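You operate a simulated robot arm through the tools that you are given. There is no shell and no other tool.

You run a simulated robot arm. Do the job below in one go: nothing can be reset, and whatever is moved stays where it is left.

## Task
Set both stops for the black bobbin and wind about 20 m evenly.
Fine: lower stop to 0, upper to the width printed on the bobbin.

The check looks at the end state, three seconds after you hand in, the way a careful person would. Anything else that was tipped, shoved, dropped, spilled or broken makes it a failure.

## Robot
A 7-joint arm with a two-finger parallel gripper, fixed in place. Base frame: the origin is at the foot of the arm, x ahead of it, y to its left, z up; the work surface is at about z = 720. Lengths are in mm, angles in degrees, forces in N, time in s.
Its first joint turns from -166.0 to 166.0 degrees. Payload 4.4 kg.
The TCP is the grasp point between the finger pads, 23 mm short of the fingertips. In the tool frame z runs along the fingers and y along their closing line. The gripper opens to 94 mm. The fingers are 38 mm wide and 10 mm thick; the gripper's body (54 by 96 mm) begins 39 mm behind the TCP.
Orientation is told as [roll, pitch, yaw] about the base's x, y, z axes, in that order, counted from this pose: with the fingers straight down and closing along the base's y, the tool's x points along the base's -x, its y along +y and its z along -z.

## Interface
- The arm moves only by the tool nudge_tool. Its argument "targets" is a list of rows, each a list of 7 numbers: the shift along the tool's x, y, z in units of 300 mm (1.0 is 300 mm), then the turn, a rotation vector about the tool's x, y, z in units of 90 degrees (1.0 is 90 degrees), then the closure in counts, from 0 (fully open) to 255 (shut). In form: [[dx, dy, dz, rx, ry, rz, hand], ...]. A call has 1 to 20 rows; each row is the pose to reach, as a shift and turn from the pose commanded when the call began, along the tool's axes at that moment. A call with a number of a shift or a turn outside -1 to 1 is refused whole. A row lasts 0.2 s, in which the tool goes at most 50 mm and 8.6 degrees; a call with a longer step from one row to the next is refused whole, and so is a gripper value outside its range. A pose out of reach is approached as far as the arm can. The call stops where the force on the tool passes 90 N (or 10 N more than at its start, if that is more) or the arm is blocked; 0.2 s more then pass. The fingers move at their own pace (about 72 mm/s each) and stop on an object; they squeeze with about 27 N. The grip force told is the motor's: it shows also when the fingers shut on nothing. Time passes only in rows, and 0.2 s behind the last, so rows that repeat a pose let the fingers close. The reply holds the time, the measured pose of the TCP, the force on the tool along the base axes, the opening and the grip force, in the units named above and with some noise, with the torque about the TCP (base axes, N m) and any sound that the robot's microphone picked up.
- Cameras (640 x 400 px; columns grow to the right, rows downward): "scene" is fixed at [222.9, -495.2, 1393.8]; the picture's right is [0.96, -0.27, 0.00], its down [-0.11, -0.37, -0.92] and it looks along [0.25, 0.89, -0.39] (base axes); focal length 332 px, centre (320, 200). "wrist" rides on the gripper at [86, 16, -75] in the tool frame; the picture's right is [-0.18, 0.98, 0.00], its down [-0.58, -0.11, -0.81] and it looks along [-0.79, -0.15, 0.59] (tool axes); focal length 243 px, centre (320, 200). There is no depth. A picture from a camera that has moved, and an enlarged one, comes with that camera's place and axes in the base frame and with its lens. The place of the scene camera against the robot may be out by one fixed shift of up to 12 mm in any direction.
- get_image(camera): a new picture of that camera. The clock stands still meanwhile.
- close_up(camera, box): a new picture of the part [left, top, right, bottom] of that camera's present view, enlarged. The clock stands still meanwhile.
- close_job(): hands the job in; it is judged then, once.

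Nothing tells you positions but the pictures and the camera data. Unless the task says otherwise, let go and move clear before handing in.

The tools are called after ">>>" as name(argument=value, ...) on one line, values as JSON. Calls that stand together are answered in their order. nudge_tool: Moves the arm, as the interface text tells. Its arguments: {"type":"object","properties":{"targets":{"type":"array","items":{"type":"array","items":{"type":"number"}}}},"required":["targets"]} The other tools are called the same way: get_image (camera) takes a picture; close_up (camera, box) takes an enlarged picture of a part of a camera's view; close_job () hands the job in.

At the start:

```text
time: 0.0
tcp_pos: [504.4, 467.7, 1128.0]
tcp_rot: [0.0, 0.0, 0.0]
wrist_force: [0.2, 0.2, 0.0]
ft_torque: [0.02, -0.02, 0.0]
width: 94.3
gripper_force: 0.0
```

scene: 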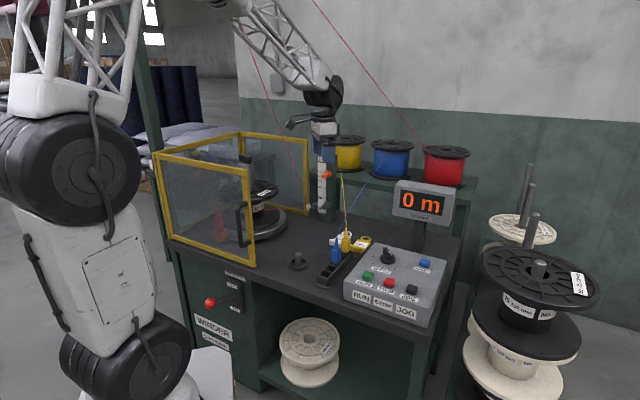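
wrist: 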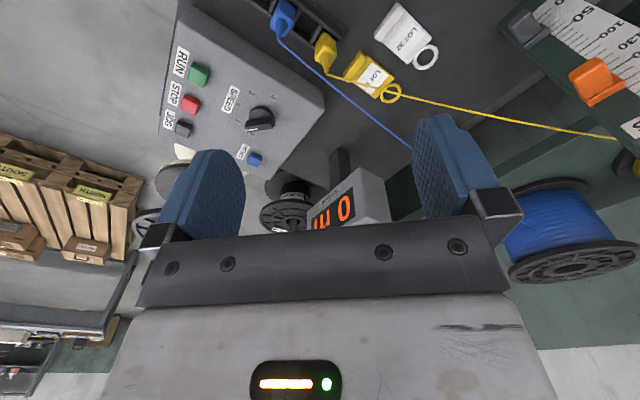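

I see a winding bench with a yellow guard, a control panel, a length counter reading 0 m, and a vertical scale with an orange stop. I'll look closer before moving.

>>> close_up(camera="scene", box=[150, 120, 310, 270])

>>> close_up(camera="scene", box=[280, 100, 400, 220])

>>> close_up(camera="scene", box=[280, 210, 460, 330])

>>> close_up(camera="scene", box=[440, 150, 640, 400])

>>> close_up(camera="scene", box=[160, 250, 360, 400])

>>> close_up(camera="wrist", box=[480, 0, 640, 160])

>>> close_up(camera="wrist", box=[140, 0, 440, 180])

```text
2.67 times, centred on (230, 195) of scene
camera zoom: at [222.9, -495.2, 1393.8], right [0.96, -0.27, 0.0], down [-0.11, -0.37, -0.92], along [0.25, 0.89, -0.39], focal length 884 px, centre (560, 213)
```

zoom: 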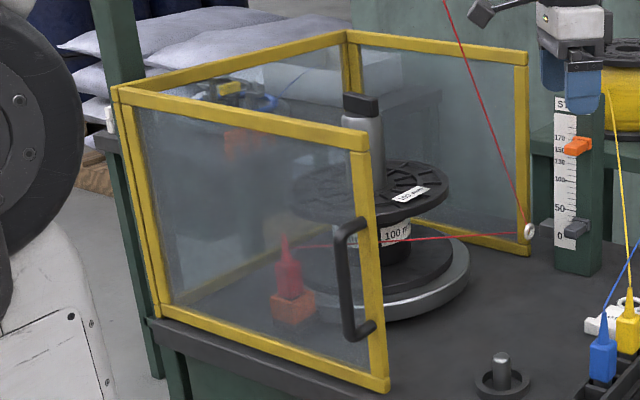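

```text
3.33 times, centred on (340, 160) of scene
camera zoom: at [222.9, -495.2, 1393.8], right [0.96, -0.27, 0.0], down [-0.11, -0.37, -0.92], along [0.25, 0.89, -0.39], focal length 1105 px, centre (253, 333)
```

zoom: 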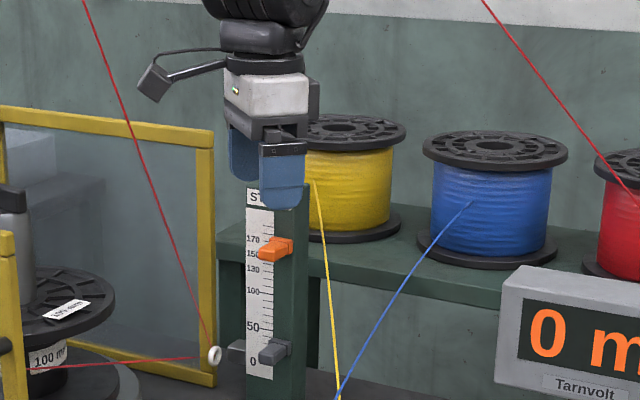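

```text
3.33 times, centred on (370, 270) of scene
camera zoom: at [222.9, -495.2, 1393.8], right [0.96, -0.27, 0.0], down [-0.11, -0.37, -0.92], along [0.25, 0.89, -0.39], focal length 1105 px, centre (153, -33)
```

zoom: 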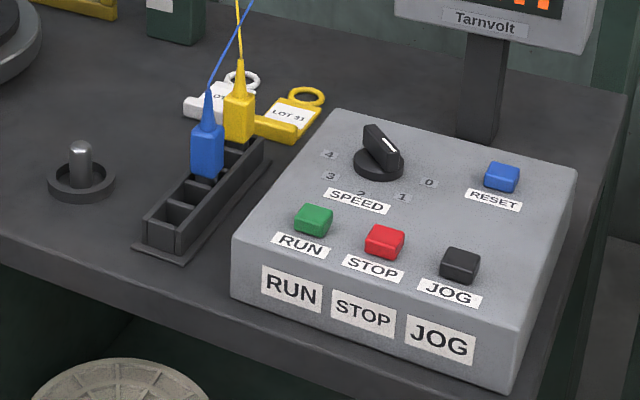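

```text
1.60 times, centred on (540, 275) of scene
camera zoom: at [222.9, -495.2, 1393.8], right [0.96, -0.27, 0.0], down [-0.11, -0.37, -0.92], along [0.25, 0.89, -0.39], focal length 530 px, centre (-32, 80)
```

zoom: 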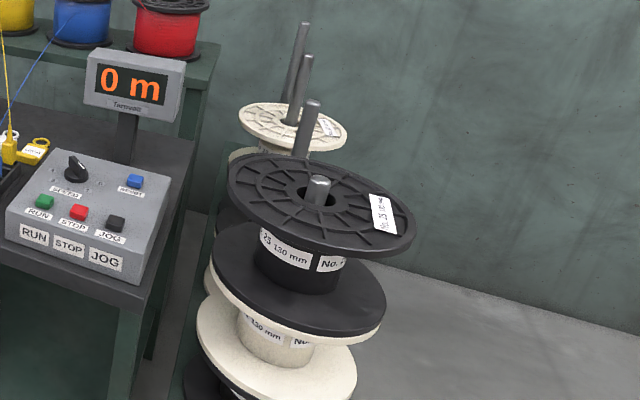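

```text
2.67 times, centred on (260, 325) of scene
camera zoom: at [222.9, -495.2, 1393.8], right [0.96, -0.27, 0.0], down [-0.11, -0.37, -0.92], along [0.25, 0.89, -0.39], focal length 884 px, centre (480, -133)
```

zoom: 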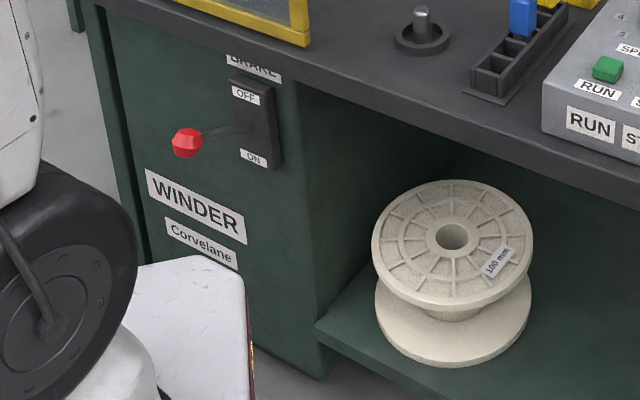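

```text
2.50 times, centred on (560, 80) of wrist
camera zoom: at [417.8, 482.2, 1203.0], right [0.18, 0.98, 0.0], down [0.58, -0.11, 0.81], along [0.79, -0.15, -0.59], focal length 606 px, centre (-280, 500)
```

zoom: 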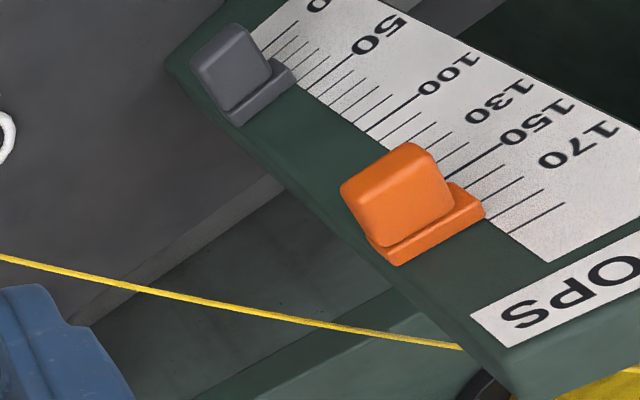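

```text
2.13 times, centred on (290, 90) of wrist
camera zoom: at [417.8, 482.2, 1203.0], right [0.18, 0.98, 0.0], down [0.58, -0.11, 0.81], along [0.79, -0.15, -0.59], focal length 518 px, centre (384, 435)
```

zoom: 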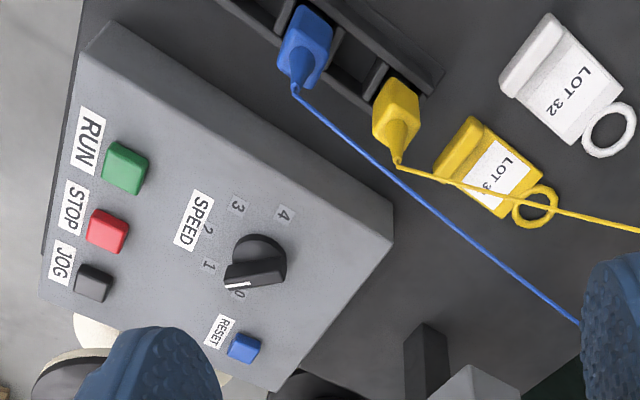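

The bench has a stop scale, a brake lever, a guard door and a speed knob. I'll zoom in on each to read labels and states.

>>> close_up(camera="scene", box=[210, 150, 310, 250])

>>> close_up(camera="scene", box=[240, 175, 270, 215])

>>> close_up(camera="scene", box=[190, 260, 270, 350])

>>> close_up(camera="scene", box=[300, 150, 350, 230])

>>> close_up(camera="scene", box=[150, 130, 210, 260])

>>> close_up(camera="scene", box=[470, 200, 610, 340])

>>> close_up(camera="scene", box=[190, 190, 250, 250])

>>> close_up(camera="wrist", box=[240, 130, 420, 260])

```text
4.00 times, centred on (260, 200) of scene
camera zoom: at [222.9, -495.2, 1393.8], right [0.96, -0.27, 0.0], down [-0.11, -0.37, -0.92], along [0.25, 0.89, -0.39], focal length 1326 px, centre (560, 200)
```

zoom: 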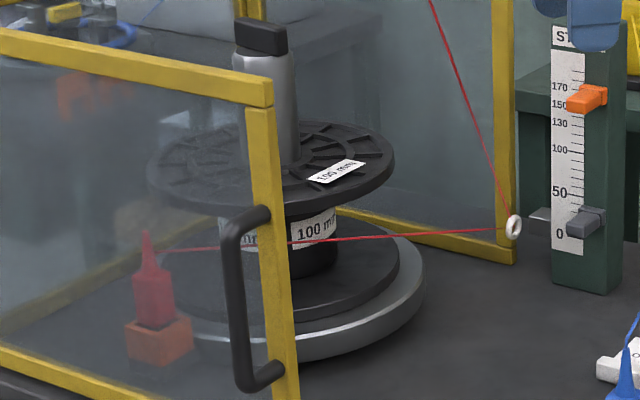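

```text
10.00 times, centred on (255, 195) of scene
camera zoom: at [222.9, -495.2, 1393.8], right [0.96, -0.27, 0.0], down [-0.11, -0.37, -0.92], along [0.25, 0.89, -0.39], focal length 3315 px, centre (970, 250)
```

zoom: 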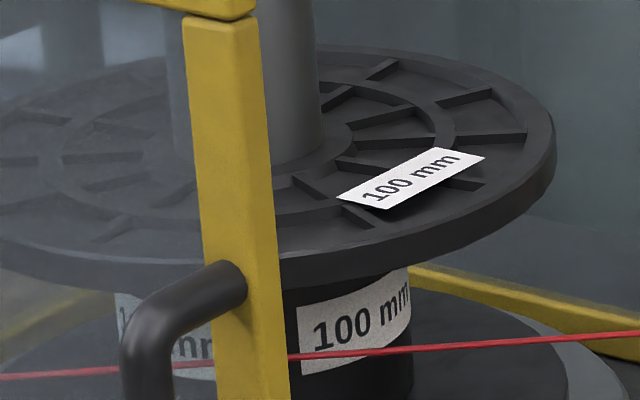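

```text
4.44 times, centred on (230, 305) of scene
camera zoom: at [222.9, -495.2, 1393.8], right [0.96, -0.27, 0.0], down [-0.11, -0.37, -0.92], along [0.25, 0.89, -0.39], focal length 1474 px, centre (720, -267)
```

zoom: 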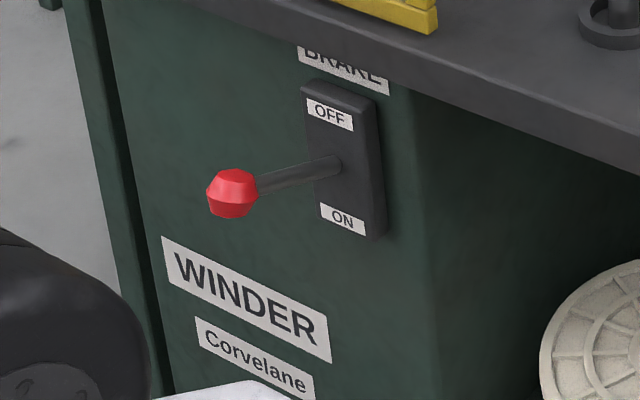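

```text
5.00 times, centred on (325, 190) of scene
camera zoom: at [222.9, -495.2, 1393.8], right [0.96, -0.27, 0.0], down [-0.11, -0.37, -0.92], along [0.25, 0.89, -0.39], focal length 1658 px, centre (295, 250)
```

zoom: 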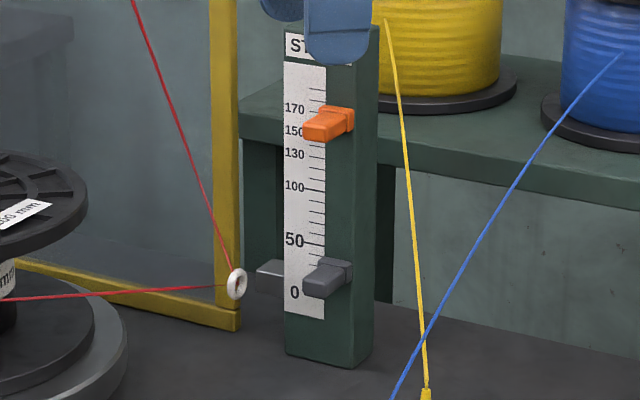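

```text
3.08 times, centred on (180, 195) of scene
camera zoom: at [222.9, -495.2, 1393.8], right [0.96, -0.27, 0.0], down [-0.11, -0.37, -0.92], along [0.25, 0.89, -0.39], focal length 1020 px, centre (751, 215)
```

zoom: 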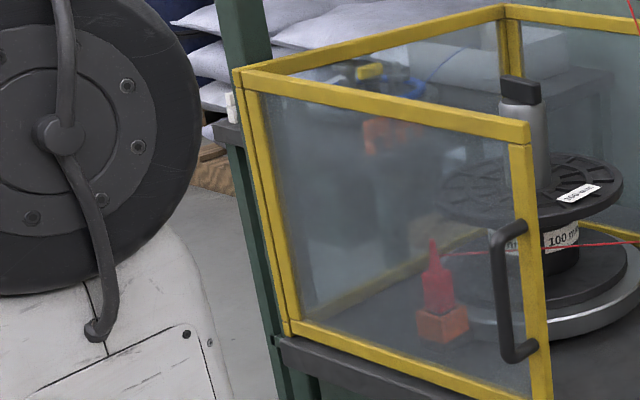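

```text
2.86 times, centred on (540, 270) of scene
camera zoom: at [222.9, -495.2, 1393.8], right [0.96, -0.27, 0.0], down [-0.11, -0.37, -0.92], along [0.25, 0.89, -0.39], focal length 947 px, centre (-309, 0)
```

zoom: 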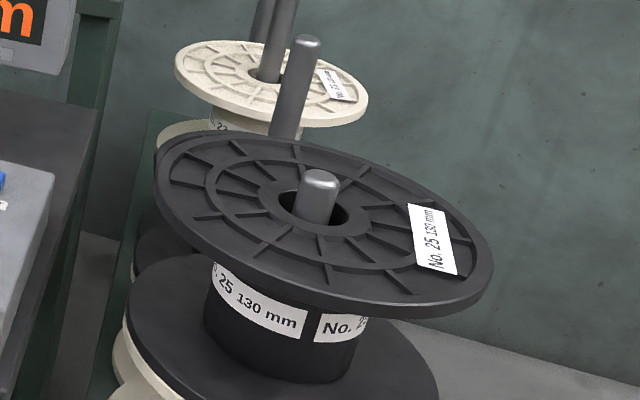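

```text
6.67 times, centred on (220, 220) of scene
camera zoom: at [222.9, -495.2, 1393.8], right [0.96, -0.27, 0.0], down [-0.11, -0.37, -0.92], along [0.25, 0.89, -0.39], focal length 2210 px, centre (987, 67)
```

zoom: 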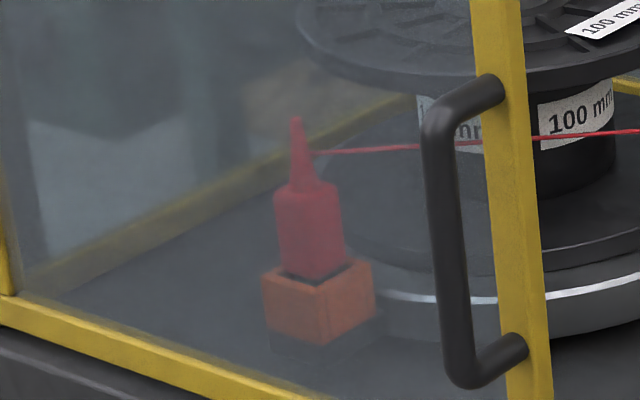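

```text
3.08 times, centred on (330, 195) of wrist
camera zoom: at [417.8, 482.2, 1203.0], right [0.18, 0.98, 0.0], down [0.58, -0.11, 0.81], along [0.79, -0.15, -0.59], focal length 746 px, centre (289, 215)
```

zoom: 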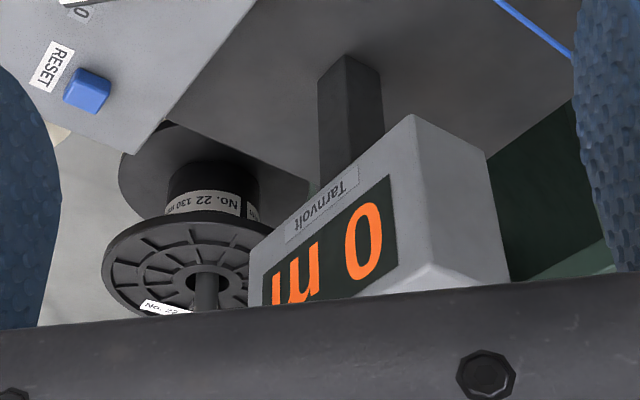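

The black bobbin on the spindle reads 100 mm, and the brake lever looks to be up, at OFF. The column with the stops stands near (625, 785), so I'll turn the tool to face it and look.

>>> nudge_tool(targets=[[0, 0, 0, 0, 0, -0.0826, 0], [0, 0, 0, 0, 0, -0.165, 0], [0, 0, 0, 0, 0, -0.248, 0], [0, 0, 0, 0, 0, -0.33, 0], [0, 0, 0, 0, 0, -0.413, 0], [0, 0, 0, 0, 0, -0.495, 0], [0, 0, 0, 0, 0, -0.578, 0]])

>>> get_image(camera="wrist")

>>> get_image(camera="scene")

```text
time: 1.6
tcp_pos: [504.8, 465.6, 1129.1]
tcp_rot: [0.0, 0.1, 52.1]
wrist_force: [0.8, -0.1, 0.2]
ft_torque: [-0.04, 0.01, -0.01]
width: 94.2
gripper_force: 0.0
```

```text
taken
camera wrist: at [438.5, 407.7, 1203.2], right [-0.66, 0.75, 0.0], down [0.44, 0.39, 0.81], along [0.6, 0.53, -0.59], focal length 243 px, centre (320, 200)
```

wrist: 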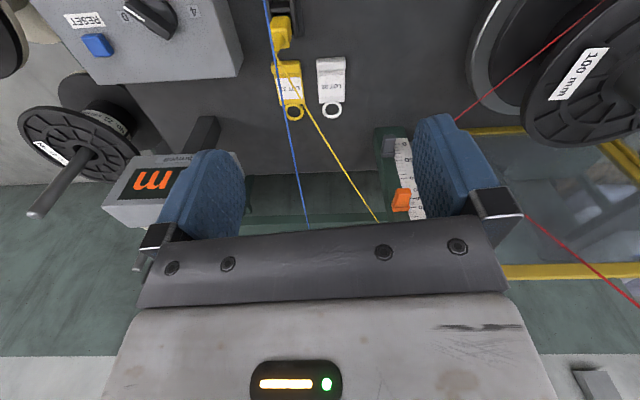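

```text
taken
```

scene: 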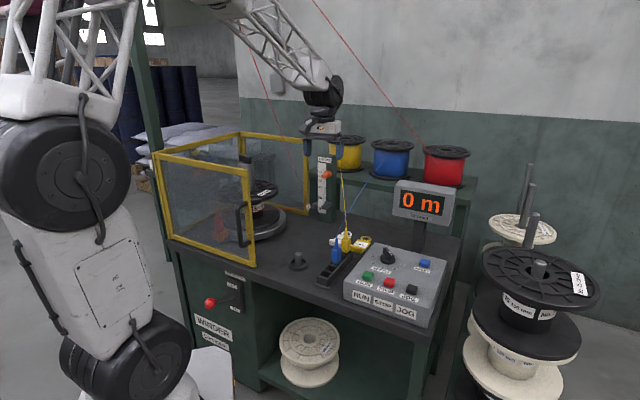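

The table looks rotated about -45°, which puts the stop column near (595, 735). I'll move in front of it, staying high, for a better view.

>>> nudge_tool(targets=[[-0.07, 0.06, 0, 0, 0, 0.02, 0], [-0.14, 0.12, 0, 0, 0, 0.04, 0], [-0.21, 0.187, 0, 0, 0, 0.06, 0], [-0.28, 0.25, 0, 0, 0, 0.079, 0], [-0.35, 0.31, 0, 0, 0, 0.079, 0], [-0.427, 0.374, 0, 0, 0, 0.079, 0]])

>>> nudge_tool(targets=[[0, 0, 0, 0, -0.083, 0, 0], [0, 0, 0, 0, -0.167, 0, 0], [0, 0, 0, 0, -0.25, 0, 0], [0, 0, 0, 0, -0.333, 0, 0], [0, 0, 0, 0, -0.417, 0, 0], [0, 0, 0, 0, -0.5, 0, 0]])

>>> get_image(camera="wrist")

>>> get_image(camera="scene")

```text
time: 3.0
tcp_pos: [495.7, 637.7, 1128.3]
tcp_rot: [0.0, 0.0, 44.8]
wrist_force: [0.2, -0.3, -0.3]
ft_torque: [-0.02, 0.02, 0.0]
width: 93.9
gripper_force: 0.0
```

```text
time: 4.4
tcp_pos: [495.5, 636.5, 1128.3]
tcp_rot: [0.1, -45.1, 44.9]
wrist_force: [-1.0, -1.0, -0.9]
ft_torque: [0.0, -0.01, 0.0]
width: 94.0
gripper_force: 0.0
```

```text
taken
camera wrist: at [402.6, 567.5, 1119.7], right [-0.6, 0.79, 0.13], down [-0.04, -0.19, 0.98], along [0.8, 0.59, 0.14], focal length 243 px, centre (320, 200)
```

wrist: 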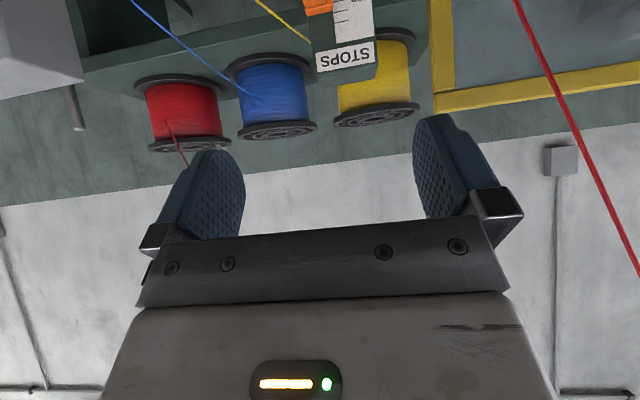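

```text
taken
```

scene: 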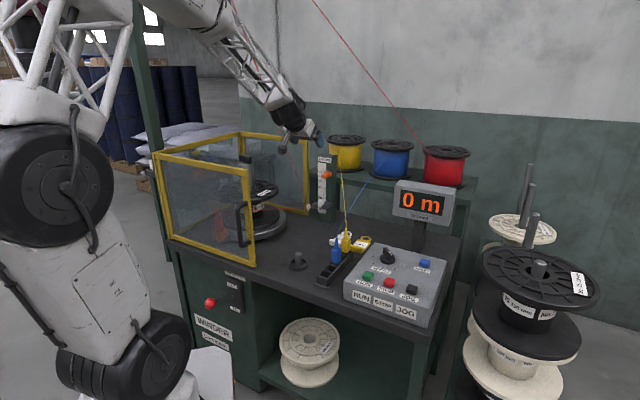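

The stop column is straight ahead at about u = -102 along the bench and w = 950 in depth. I'll lower the tool in front of it so the wrist camera faces the scale, with the fingers partly closed to keep off the yellow wire.

>>> nudge_tool(targets=[[0.09, 0, 0.09, 0, 0, 0, 92], [0.18, 0, 0.18, 0, 0, 0, 92], [0.27, 0, 0.27, 0, 0, 0, 92], [0.36, 0, 0.36, 0, 0, 0, 92], [0.45, 0, 0.45, 0, 0, 0, 92]])

>>> get_image(camera="wrist")

>>> get_image(camera="scene")

```text
time: 5.6
tcp_pos: [497.3, 637.2, 937.6]
tcp_rot: [0.0, -45.1, 44.8]
wrist_force: [0.7, -0.2, -0.3]
ft_torque: [-0.05, 0.04, 0.0]
width: 60.2
gripper_force: 0.1
```

```text
taken
camera wrist: at [404.9, 567.8, 928.9], right [-0.6, 0.79, 0.13], down [-0.04, -0.19, 0.98], along [0.8, 0.58, 0.14], focal length 243 px, centre (320, 200)
```

wrist: 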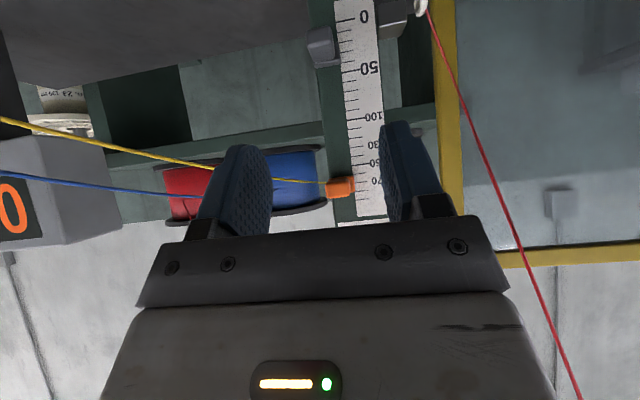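

```text
taken
```

scene: 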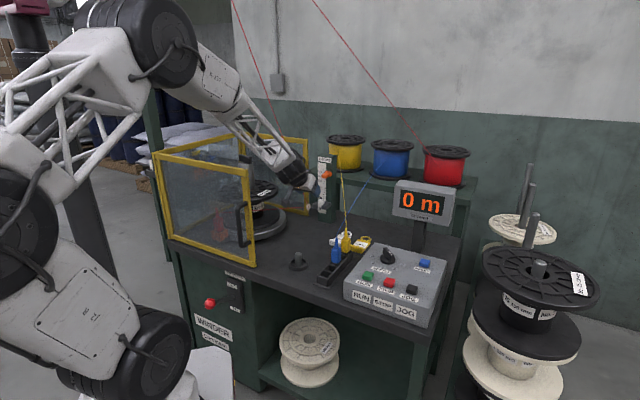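

The scale is now in frontal view with both stops visible. I'll enlarge it to read the stops and find where they point.

>>> close_up(camera="wrist", box=[280, 0, 440, 100])

>>> close_up(camera="wrist", box=[300, 100, 440, 230])

>>> close_up(camera="scene", box=[305, 150, 345, 225])

>>> close_up(camera="scene", box=[280, 130, 360, 230])

```text
4.00 times, centred on (360, 50) of wrist
camera zoom: at [404.9, 567.8, 928.9], right [-0.6, 0.79, 0.13], down [-0.04, -0.19, 0.98], along [0.8, 0.58, 0.14], focal length 970 px, centre (160, 800)
```

zoom: 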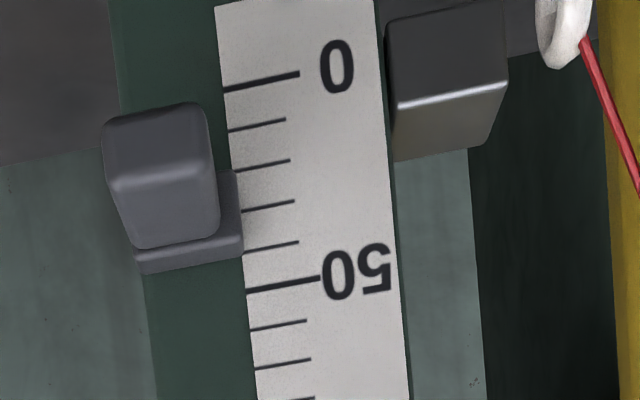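

```text
3.08 times, centred on (370, 165) of wrist
camera zoom: at [404.9, 567.8, 928.9], right [-0.6, 0.79, 0.13], down [-0.04, -0.19, 0.98], along [0.8, 0.58, 0.14], focal length 746 px, centre (166, 308)
```

zoom: 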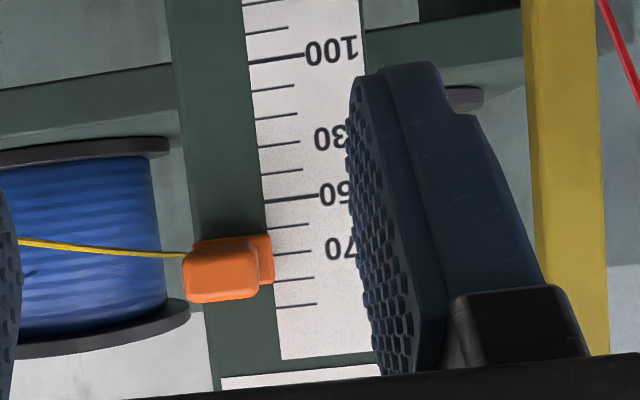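

```text
5.33 times, centred on (325, 188) of scene
camera zoom: at [222.9, -495.2, 1393.8], right [0.96, -0.27, 0.0], down [-0.11, -0.37, -0.92], along [0.25, 0.89, -0.39], focal length 1768 px, centre (293, 267)
```

zoom: 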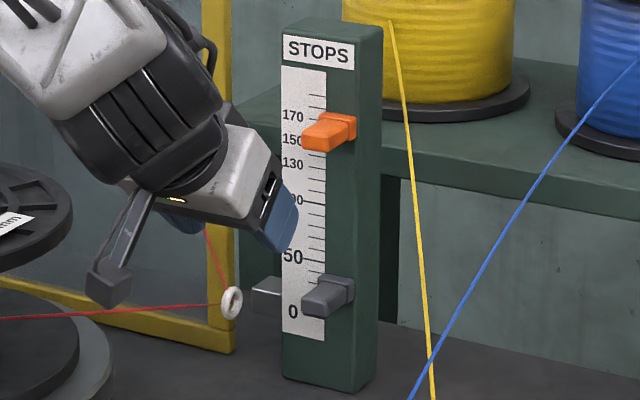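

```text
4.00 times, centred on (320, 180) of scene
camera zoom: at [222.9, -495.2, 1393.8], right [0.96, -0.27, 0.0], down [-0.11, -0.37, -0.92], along [0.25, 0.89, -0.39], focal length 1326 px, centre (320, 280)
```

zoom: 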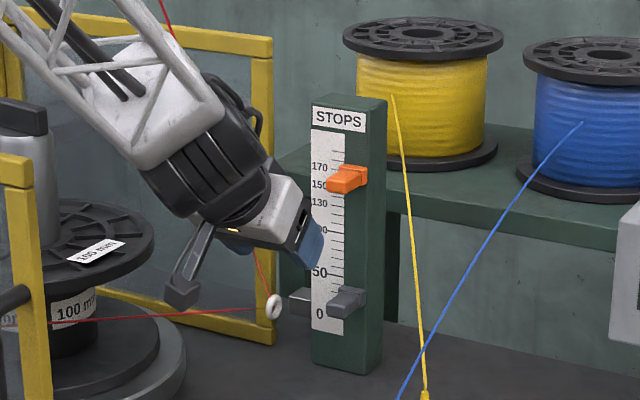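

Grey reads about 31 and orange about 172, so both must come down, to 0 and 100. I put the zero mark at z ≈ 782 and the knobs at u ≈ -96. I'll approach the orange knob with the opening narrowed and check before closing.

>>> nudge_tool(targets=[[-0.09, -0.003, 0.07, 0, 0, 0, 136], [-0.18, -0.006, 0.14, 0, 0, 0, 136], [-0.26, -0.01, 0.2, 0, 0, 0, 136]])

>>> get_image(camera="wrist")

>>> close_up(camera="scene", box=[290, 130, 370, 230])

```text
time: 6.4
tcp_pos: [569.0, 702.8, 950.8]
tcp_rot: [0.1, -44.9, 44.9]
wrist_force: [0.2, 0.3, 0.5]
ft_torque: [0.0, 0.0, 0.0]
width: 44.0
gripper_force: 0.0
```

```text
taken
camera wrist: at [476.2, 633.5, 942.9], right [-0.6, 0.79, 0.13], down [-0.04, -0.19, 0.98], along [0.8, 0.59, 0.14], focal length 243 px, centre (320, 200)
```

wrist: 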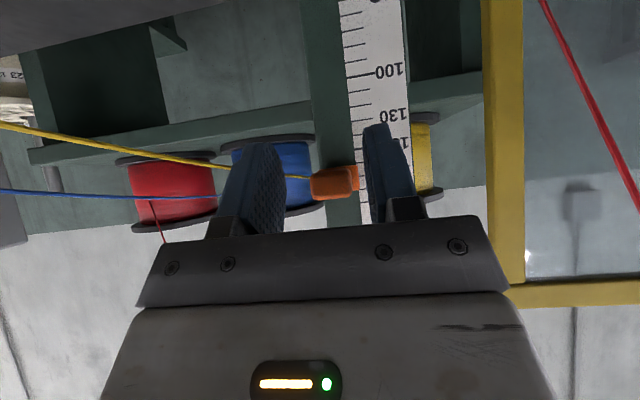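

```text
4.00 times, centred on (330, 180) of scene
camera zoom: at [222.9, -495.2, 1393.8], right [0.96, -0.27, 0.0], down [-0.11, -0.37, -0.92], along [0.25, 0.89, -0.39], focal length 1326 px, centre (280, 280)
```

zoom: 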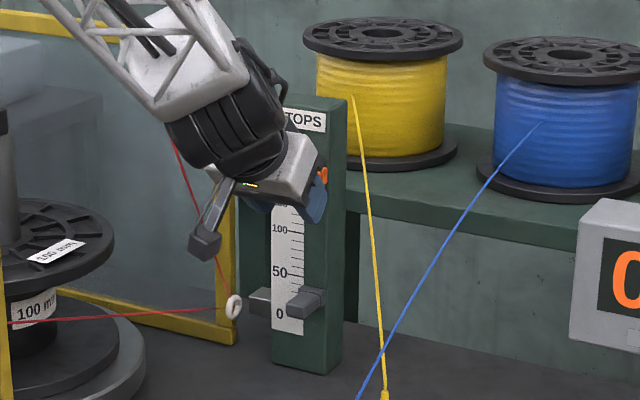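

The orange knob lies between the fingers as planned, and the yellow wire is behind and clear. I'll go in and close on it.

>>> nudge_tool(targets=[[-0.047, 0.008, 0.037, 0, 0, 0, 136], [-0.094, 0.008, 0.075, 0, 0, 0, 136]])

>>> close_up(camera="wrist", box=[220, 90, 460, 240])

```text
time: 7.0
tcp_pos: [592.3, 728.8, 955.6]
tcp_rot: [0.0, -44.9, 44.9]
wrist_force: [0.5, 0.6, 0.9]
ft_torque: [0.01, 0.0, -0.02]
width: 43.7
gripper_force: 0.0
```

```text
2.67 times, centred on (340, 165) of wrist
camera zoom: at [499.0, 660.5, 946.8], right [-0.6, 0.79, 0.13], down [-0.04, -0.19, 0.98], along [0.8, 0.59, 0.14], focal length 647 px, centre (267, 293)
```

zoom: 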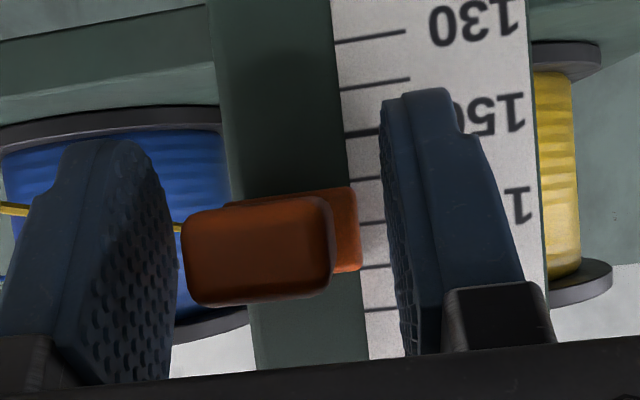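

The knob is well inside the fingers, with its plate centred at about 172. Closing now.

>>> nudge_tool(targets=[[0, 0, 0, 0, 0, 0, 255], [0, 0, 0, 0, 0, 0, 255], [0, 0, 0, 0, 0, 0, 255]])

>>> close_up(camera="wrist", box=[220, 90, 460, 240])

```text
time: 7.8
tcp_pos: [591.1, 731.2, 956.0]
tcp_rot: [0.0, -45.1, 45.0]
wrist_force: [-28.3, 44.3, -2.6]
ft_torque: [-0.31, 0.63, 1.45]
width: 28.9
gripper_force: 45.1
```

```text
2.67 times, centred on (340, 165) of wrist
camera zoom: at [497.8, 661.8, 947.0], right [-0.6, 0.79, 0.13], down [-0.04, -0.19, 0.98], along [0.8, 0.59, 0.14], focal length 647 px, centre (267, 293)
```

zoom: 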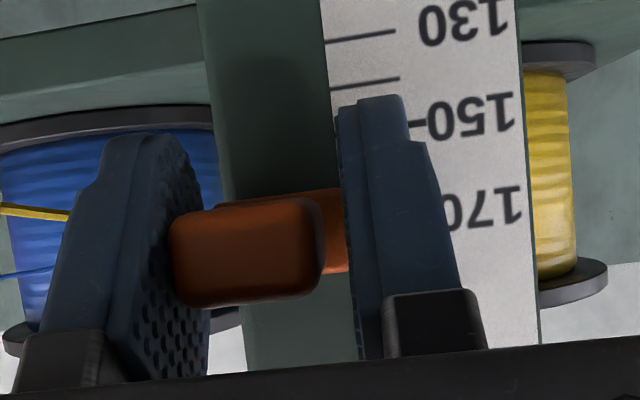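

The grip sits about 2.5 mm off-centre because the stop is wider on the scale side. I'll ease sideways to relax the side force before sliding.

>>> nudge_tool(targets=[[0, 0.008, 0, 0, 0, 0, 255], [0, 0.008, 0, 0, 0, 0, 255]])

```text
time: 8.4
tcp_pos: [590.8, 730.4, 955.3]
tcp_rot: [-0.1, -45.1, 44.9]
wrist_force: [-18.6, 14.1, 1.7]
ft_torque: [1.26, -0.58, 1.72]
width: 28.9
gripper_force: 44.9
```

Side force is down to about 23 N. I'll trim a little more and slide the orange stop down most of the way.

>>> nudge_tool(targets=[[0, 0.004, 0, 0, 0, 0, 255], [0.03, 0.004, 0.03, 0, 0, 0, 255], [0.06, 0.004, 0.06, 0, 0, 0, 255], [0.09, 0.004, 0.09, 0, 0, 0, 255], [0.12, 0.004, 0.12, 0, 0, 0, 255], [0.15, 0.004, 0.15, 0, 0, 0, 255], [0.15, 0.004, 0.15, 0, 0, 0, 255]])

>>> close_up(camera="wrist", box=[220, 90, 460, 240])

>>> close_up(camera="scene", box=[290, 130, 370, 230])

```text
time: 10.0
tcp_pos: [590.1, 730.8, 889.0]
tcp_rot: [0.0, -44.9, 44.8]
wrist_force: [73.8, -31.5, -1.7]
ft_torque: [-0.42, 0.57, 1.38]
width: 28.9
gripper_force: 44.4
```

```text
2.67 times, centred on (340, 165) of wrist
camera zoom: at [496.7, 661.6, 881.7], right [-0.6, 0.79, 0.13], down [-0.04, -0.19, 0.98], along [0.8, 0.58, 0.14], focal length 647 px, centre (267, 293)
```

zoom: 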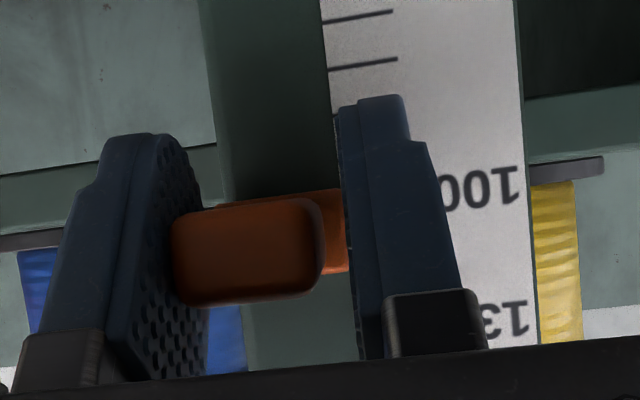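

```text
4.00 times, centred on (330, 180) of scene
camera zoom: at [222.9, -495.2, 1393.8], right [0.96, -0.27, 0.0], down [-0.11, -0.37, -0.92], along [0.25, 0.89, -0.39], focal length 1326 px, centre (280, 280)
```

zoom: 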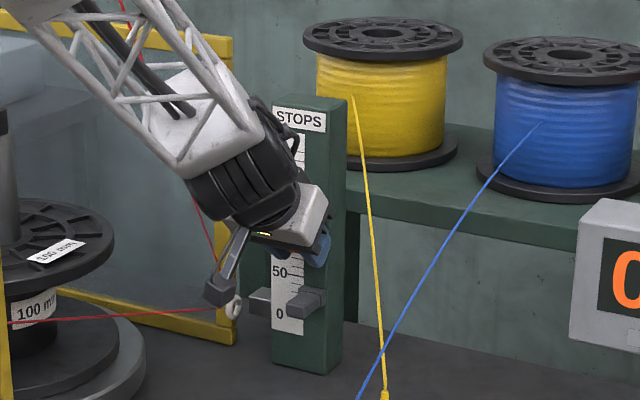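

The orange stop slid down 66 mm to about 106. I'll relax the side force, lower it a further 5.5 mm, then open to read it.

>>> nudge_tool(targets=[[0, -0.003, 0, 0, 0, 0, 255], [0.007, -0.003, 0.007, 0, 0, 0, 255], [0.013, -0.003, 0.013, 0, 0, 0, 255], [0.013, -0.003, 0.013, 0, 0, 0, 255]])

>>> nudge_tool(targets=[[0, 0, 0, 0, 0, 0, 136], [0, 0, 0, 0, 0, 0, 136]])

>>> close_up(camera="wrist", box=[220, 90, 460, 240])

```text
time: 11.0
tcp_pos: [589.4, 729.2, 884.4]
tcp_rot: [0.1, -44.9, 44.7]
wrist_force: [57.2, -63.6, 1.4]
ft_torque: [0.85, -0.62, 0.85]
width: 29.1
gripper_force: 44.7
```

```text
time: 11.6
tcp_pos: [586.8, 733.0, 884.5]
tcp_rot: [0.0, -45.0, 44.9]
wrist_force: [0.2, -0.4, -0.5]
ft_torque: [0.02, -0.04, -0.01]
width: 43.8
gripper_force: 0.0
```

```text
2.67 times, centred on (340, 165) of wrist
camera zoom: at [494.9, 663.8, 876.7], right [-0.6, 0.79, 0.13], down [-0.04, -0.19, 0.98], along [0.8, 0.59, 0.14], focal length 647 px, centre (267, 293)
```

zoom: 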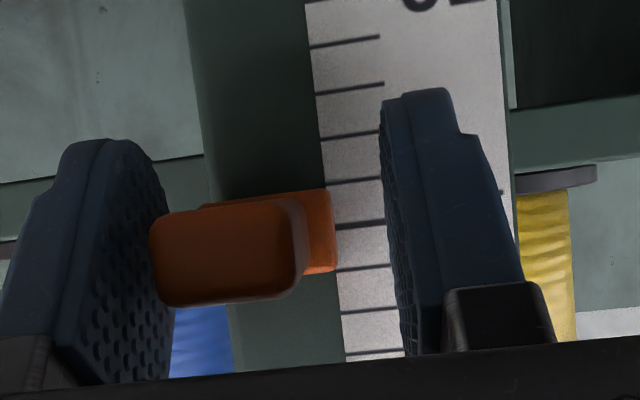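

The orange plate now looks centred on a tick I take to be 100. I'll back straight out and verify.

>>> nudge_tool(targets=[[0.05, 0, -0.05, 0, 0, 0, 136], [0.1, 0, -0.1, 0, 0, 0, 136], [0.15, 0, -0.15, 0, 0, 0, 136], [0.2, 0, -0.2, 0, 0, 0, 136]])

>>> close_up(camera="wrist", box=[260, 30, 440, 230])

>>> close_up(camera="scene", box=[305, 150, 345, 225])

>>> get_image(camera="wrist")

```text
time: 12.6
tcp_pos: [526.9, 670.8, 883.1]
tcp_rot: [0.1, -44.9, 44.8]
wrist_force: [-0.8, 0.2, 0.2]
ft_torque: [0.01, 0.0, 0.0]
width: 43.7
gripper_force: 0.0
```

```text
2.00 times, centred on (350, 130) of wrist
camera zoom: at [434.2, 602.9, 874.9], right [-0.6, 0.79, 0.13], down [-0.04, -0.19, 0.98], along [0.8, 0.59, 0.14], focal length 485 px, centre (260, 340)
```

zoom: 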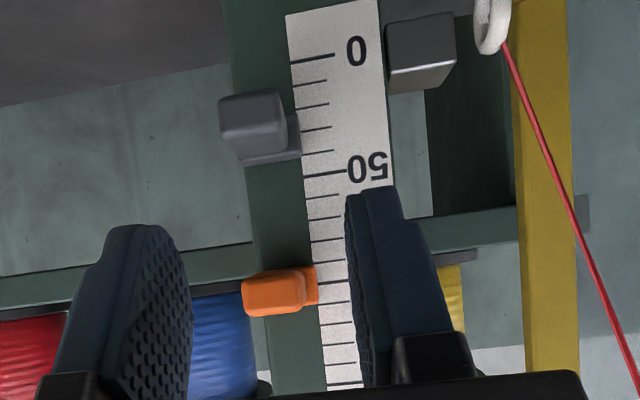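

```text
5.33 times, centred on (325, 188) of scene
camera zoom: at [222.9, -495.2, 1393.8], right [0.96, -0.27, 0.0], down [-0.11, -0.37, -0.92], along [0.25, 0.89, -0.39], focal length 1768 px, centre (293, 267)
```

zoom: 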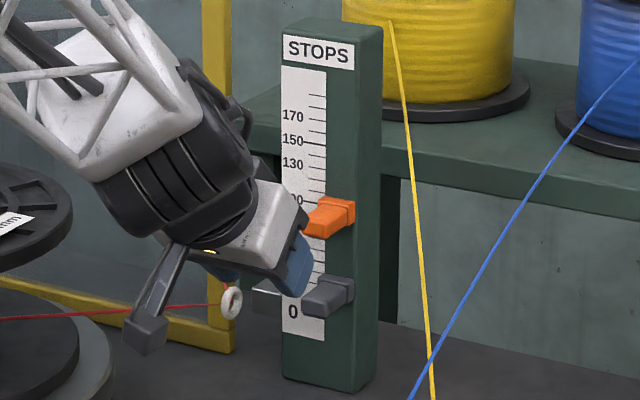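

```text
taken
camera wrist: at [434.2, 602.9, 874.9], right [-0.6, 0.79, 0.13], down [-0.04, -0.19, 0.98], along [0.8, 0.59, 0.14], focal length 243 px, centre (320, 200)
```

wrist: 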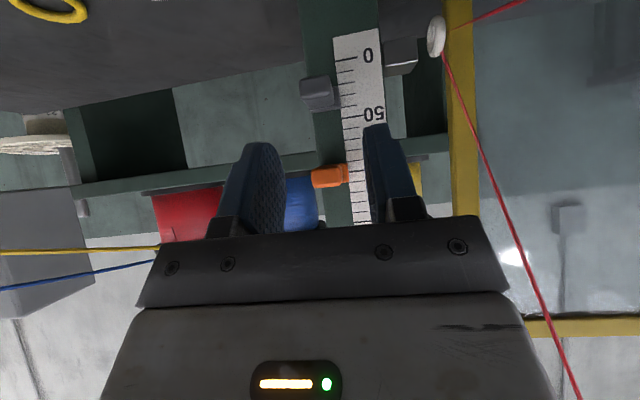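

Orange reads 100 within about 1 mm. Next is the grey stop: I'll lower the tool first, then approach.

>>> nudge_tool(targets=[[0.08, -0.005, 0.08, 0, 0, 0, 136], [0.16, -0.01, 0.16, 0, 0, 0, 136], [0.09, -0.01, 0.23, 0, 0, 0, 136], [0.03, -0.01, 0.29, 0, 0, 0, 136]])

>>> close_up(camera="wrist", box=[220, 60, 460, 240])

>>> close_up(camera="scene", box=[290, 130, 370, 230])

```text
time: 13.6
tcp_pos: [570.3, 709.7, 818.9]
tcp_rot: [0.1, -45.0, 44.9]
wrist_force: [0.0, 0.2, -0.1]
ft_torque: [0.01, -0.02, 0.03]
width: 43.9
gripper_force: 0.0
```

```text
2.22 times, centred on (340, 150) of wrist
camera zoom: at [475.8, 641.5, 810.2], right [-0.6, 0.79, 0.13], down [-0.04, -0.19, 0.98], along [0.8, 0.59, 0.14], focal length 539 px, centre (276, 311)
```

zoom: 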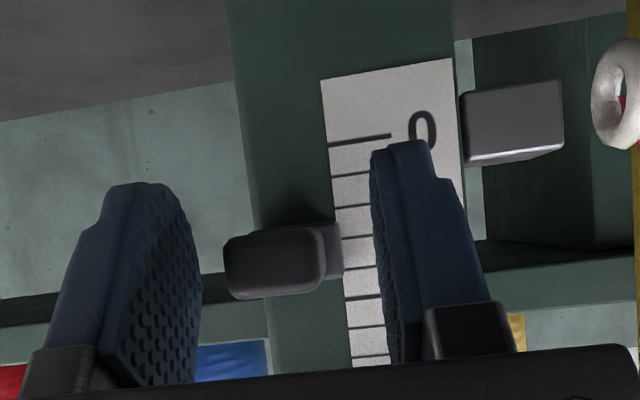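

```text
4.00 times, centred on (330, 180) of scene
camera zoom: at [222.9, -495.2, 1393.8], right [0.96, -0.27, 0.0], down [-0.11, -0.37, -0.92], along [0.25, 0.89, -0.39], focal length 1326 px, centre (280, 280)
```

zoom: 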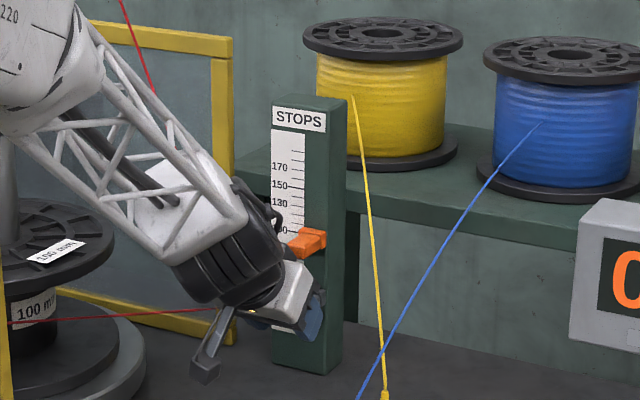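

Grey is centred between the fingers and reads about 33.5. I'll advance 28 mm and close on it.

>>> nudge_tool(targets=[[-0.03, 0, 0.036, 0, 0, 0, 136], [-0.059, 0, 0.073, 0, 0, 0, 136], [-0.059, 0, 0.073, 0, 0, 0, 136]])

>>> nudge_tool(targets=[[0, 0, 0, 0, 0, 0, 255], [0, 0, 0, 0, 0, 0, 255], [0, 0, 0, 0, 0, 0, 255]])

>>> close_up(camera="wrist", box=[220, 60, 460, 240])

```text
time: 14.1
tcp_pos: [578.5, 718.0, 804.3]
tcp_rot: [-0.2, -44.2, 45.1]
wrist_force: [-24.5, -27.3, 2.5]
ft_torque: [1.84, -1.63, -0.04]
width: 43.9
gripper_force: 0.2
stopped in row 2: the force on the tool passed its limit at 140 N (the readings are from after the stop); the commanded pose is now the measured one
```

```text
time: 14.9
tcp_pos: [578.9, 717.6, 805.6]
tcp_rot: [-0.2, -44.1, 44.9]
wrist_force: [-11.0, -85.1, -2.0]
ft_torque: [3.17, -1.89, -0.06]
width: 24.5
gripper_force: 27.1
```

```text
2.22 times, centred on (340, 150) of wrist
camera zoom: at [486.6, 648.5, 798.5], right [-0.6, 0.79, 0.13], down [-0.03, -0.18, 0.98], along [0.8, 0.58, 0.13], focal length 539 px, centre (276, 311)
```

zoom: 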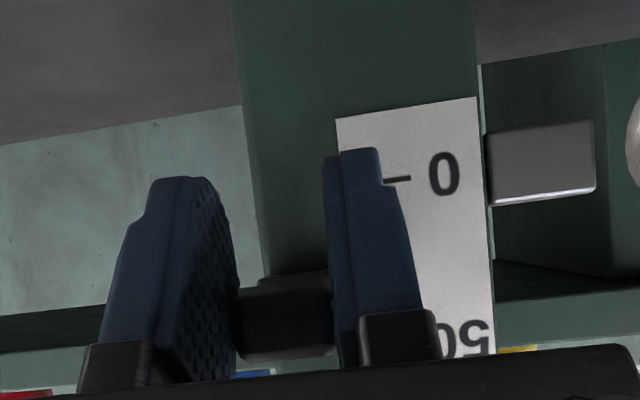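

The arm was stopped by contact at about 140 N before reaching the planned depth, and the tool sank to z ≈ 805. I need to see what it touched before going further.

>>> close_up(camera="scene", box=[290, 130, 370, 230])

>>> get_image(camera="scene")

>>> get_image(camera="wrist")

>>> close_up(camera="scene", box=[300, 180, 350, 220])

```text
4.00 times, centred on (330, 180) of scene
camera zoom: at [222.9, -495.2, 1393.8], right [0.96, -0.27, 0.0], down [-0.11, -0.37, -0.92], along [0.25, 0.89, -0.39], focal length 1326 px, centre (280, 280)
```

zoom: 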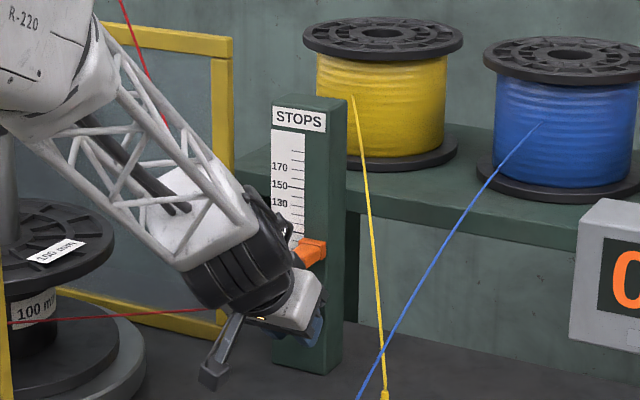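

```text
taken
```

scene: 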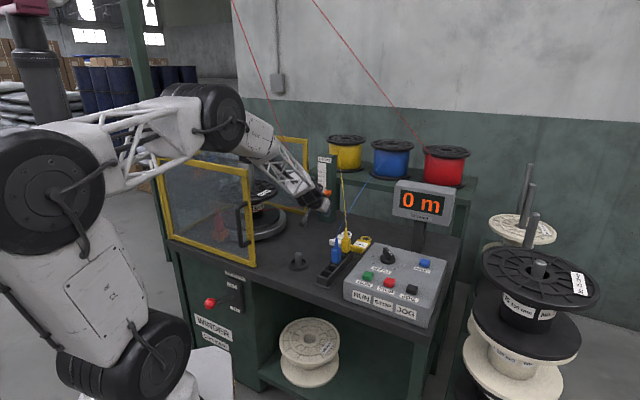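

```text
taken
camera wrist: at [486.6, 648.5, 798.5], right [-0.6, 0.79, 0.13], down [-0.03, -0.18, 0.98], along [0.8, 0.58, 0.13], focal length 243 px, centre (320, 200)
```

wrist: 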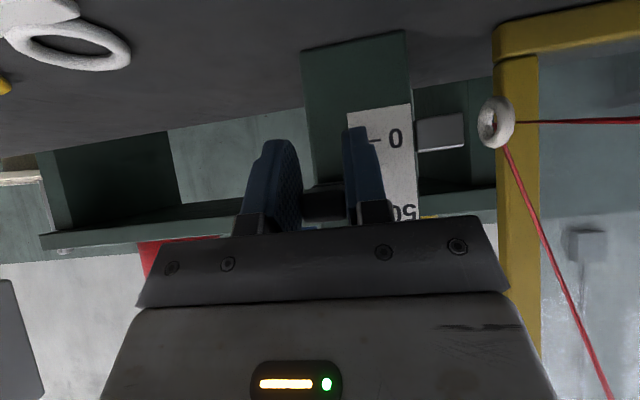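

```text
10.00 times, centred on (325, 200) of scene
camera zoom: at [222.9, -495.2, 1393.8], right [0.96, -0.27, 0.0], down [-0.11, -0.37, -0.92], along [0.25, 0.89, -0.39], focal length 3315 px, centre (270, 200)
```

zoom: 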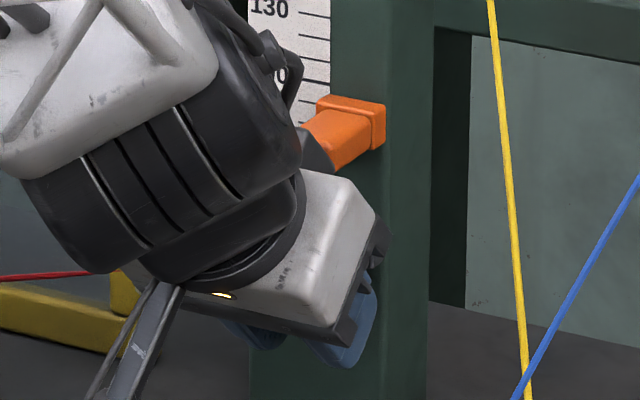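

The wrist's upper side touched the orange knob, but the grey knob is gripped (24.5 mm). Moving down takes the wrist away from orange, so I'll ease back slightly and then pull grey down most of the way.

>>> nudge_tool(targets=[[0.005, -0.004, -0.005, 0, 0, 0, 255], [0.005, -0.004, -0.005, 0, 0, 0, 255]])

>>> close_up(camera="wrist", box=[220, 60, 460, 240])

>>> close_up(camera="scene", box=[300, 160, 350, 210])

```text
time: 15.5
tcp_pos: [579.6, 717.4, 808.4]
tcp_rot: [-0.1, -44.4, 44.9]
wrist_force: [31.7, -55.6, -3.3]
ft_torque: [1.28, 0.69, -0.01]
width: 25.0
gripper_force: 26.7
```

```text
2.22 times, centred on (340, 150) of wrist
camera zoom: at [486.8, 648.5, 800.5], right [-0.6, 0.79, 0.13], down [-0.03, -0.18, 0.98], along [0.8, 0.59, 0.13], focal length 539 px, centre (276, 311)
```

zoom: 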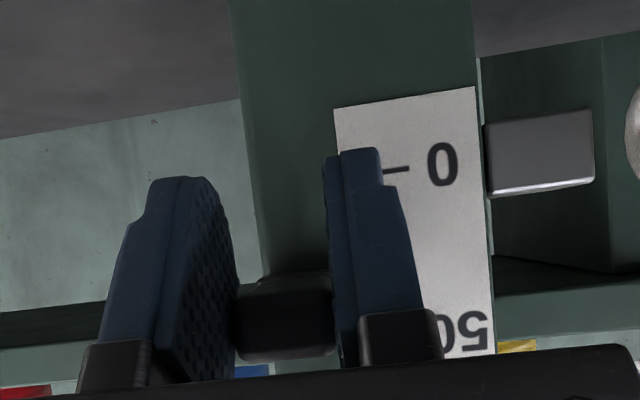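

```text
8.00 times, centred on (325, 185) of scene
camera zoom: at [222.9, -495.2, 1393.8], right [0.96, -0.27, 0.0], down [-0.11, -0.37, -0.92], along [0.25, 0.89, -0.39], focal length 2652 px, centre (280, 320)
```

zoom: 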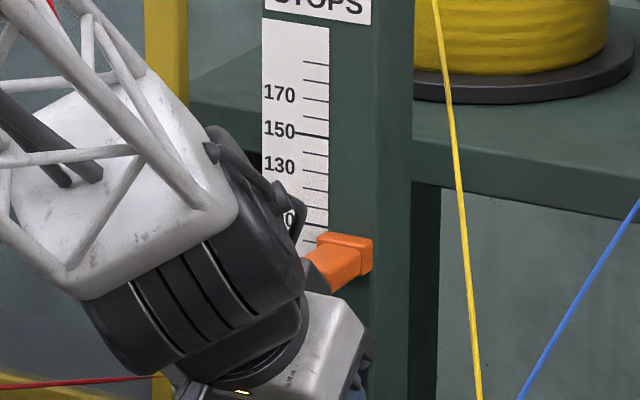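

Now I'll pull the grey stop straight down about 28 mm, with a small sideways correction.

>>> nudge_tool(targets=[[0.0, -0.005, 0.0, 0, 0, 0, 255], [0.013, -0.005, 0.013, 0, 0, 0, 255], [0.026, -0.005, 0.026, 0, 0, 0, 255], [0.039, -0.005, 0.039, 0, 0, 0, 255], [0.052, -0.005, 0.052, 0, 0, 0, 255], [0.066, -0.005, 0.066, 0, 0, 0, 255], [0.066, -0.005, 0.066, 0, 0, 0, 255]])

>>> close_up(camera="wrist", box=[220, 60, 460, 240])

>>> close_up(camera="scene", box=[300, 160, 350, 230])

```text
time: 17.1
tcp_pos: [577.9, 717.0, 779.2]
tcp_rot: [-0.2, -44.5, 45.0]
wrist_force: [44.7, 9.4, 1.8]
ft_torque: [0.37, 0.96, 0.45]
width: 24.0
gripper_force: 45.2
```

```text
2.22 times, centred on (340, 150) of wrist
camera zoom: at [486.7, 647.6, 772.2], right [-0.6, 0.79, 0.13], down [-0.03, -0.18, 0.98], along [0.8, 0.59, 0.13], focal length 539 px, centre (276, 311)
```

zoom: 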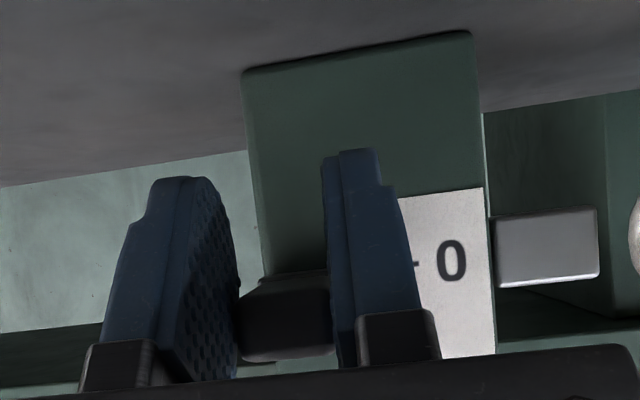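

```text
5.71 times, centred on (325, 195) of scene
camera zoom: at [222.9, -495.2, 1393.8], right [0.96, -0.27, 0.0], down [-0.11, -0.37, -0.92], along [0.25, 0.89, -0.39], focal length 1894 px, centre (291, 229)
```

zoom: 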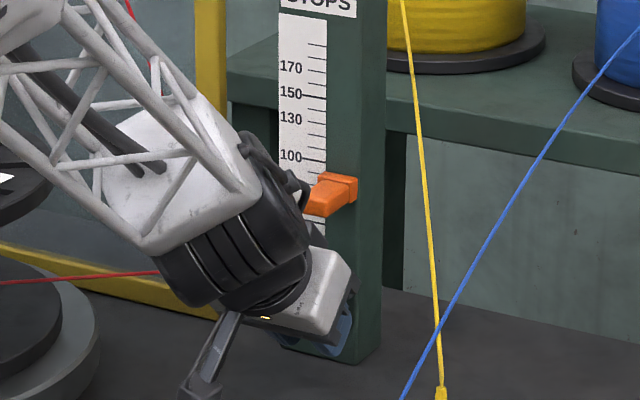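

Grey is nearly down, but the wrist dragged orange about 10 mm lower, so I'll reset orange afterwards. I'll open the fingers to read grey accurately.

>>> nudge_tool(targets=[[0, 0, 0, 0, 0, 0, 136], [0, 0, 0, 0, 0, 0, 136]])

>>> close_up(camera="wrist", box=[220, 60, 460, 240])

```text
time: 17.7
tcp_pos: [577.8, 714.8, 776.7]
tcp_rot: [-0.2, -44.3, 45.1]
wrist_force: [1.3, -0.5, 0.6]
ft_torque: [0.03, -0.01, 0.02]
width: 43.8
gripper_force: 0.0
```

```text
2.22 times, centred on (340, 150) of wrist
camera zoom: at [485.9, 646.9, 771.0], right [-0.6, 0.79, 0.13], down [-0.03, -0.18, 0.98], along [0.8, 0.59, 0.13], focal length 539 px, centre (276, 311)
```

zoom: 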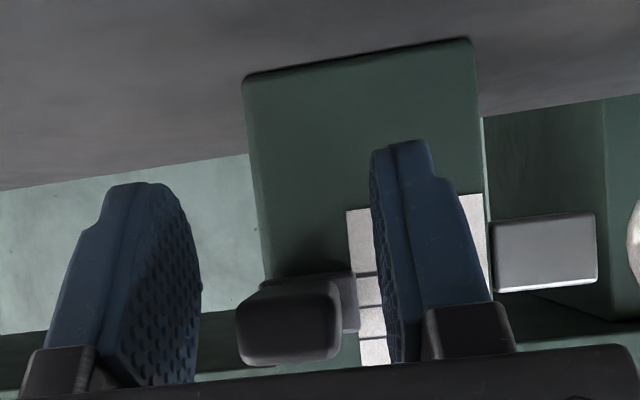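

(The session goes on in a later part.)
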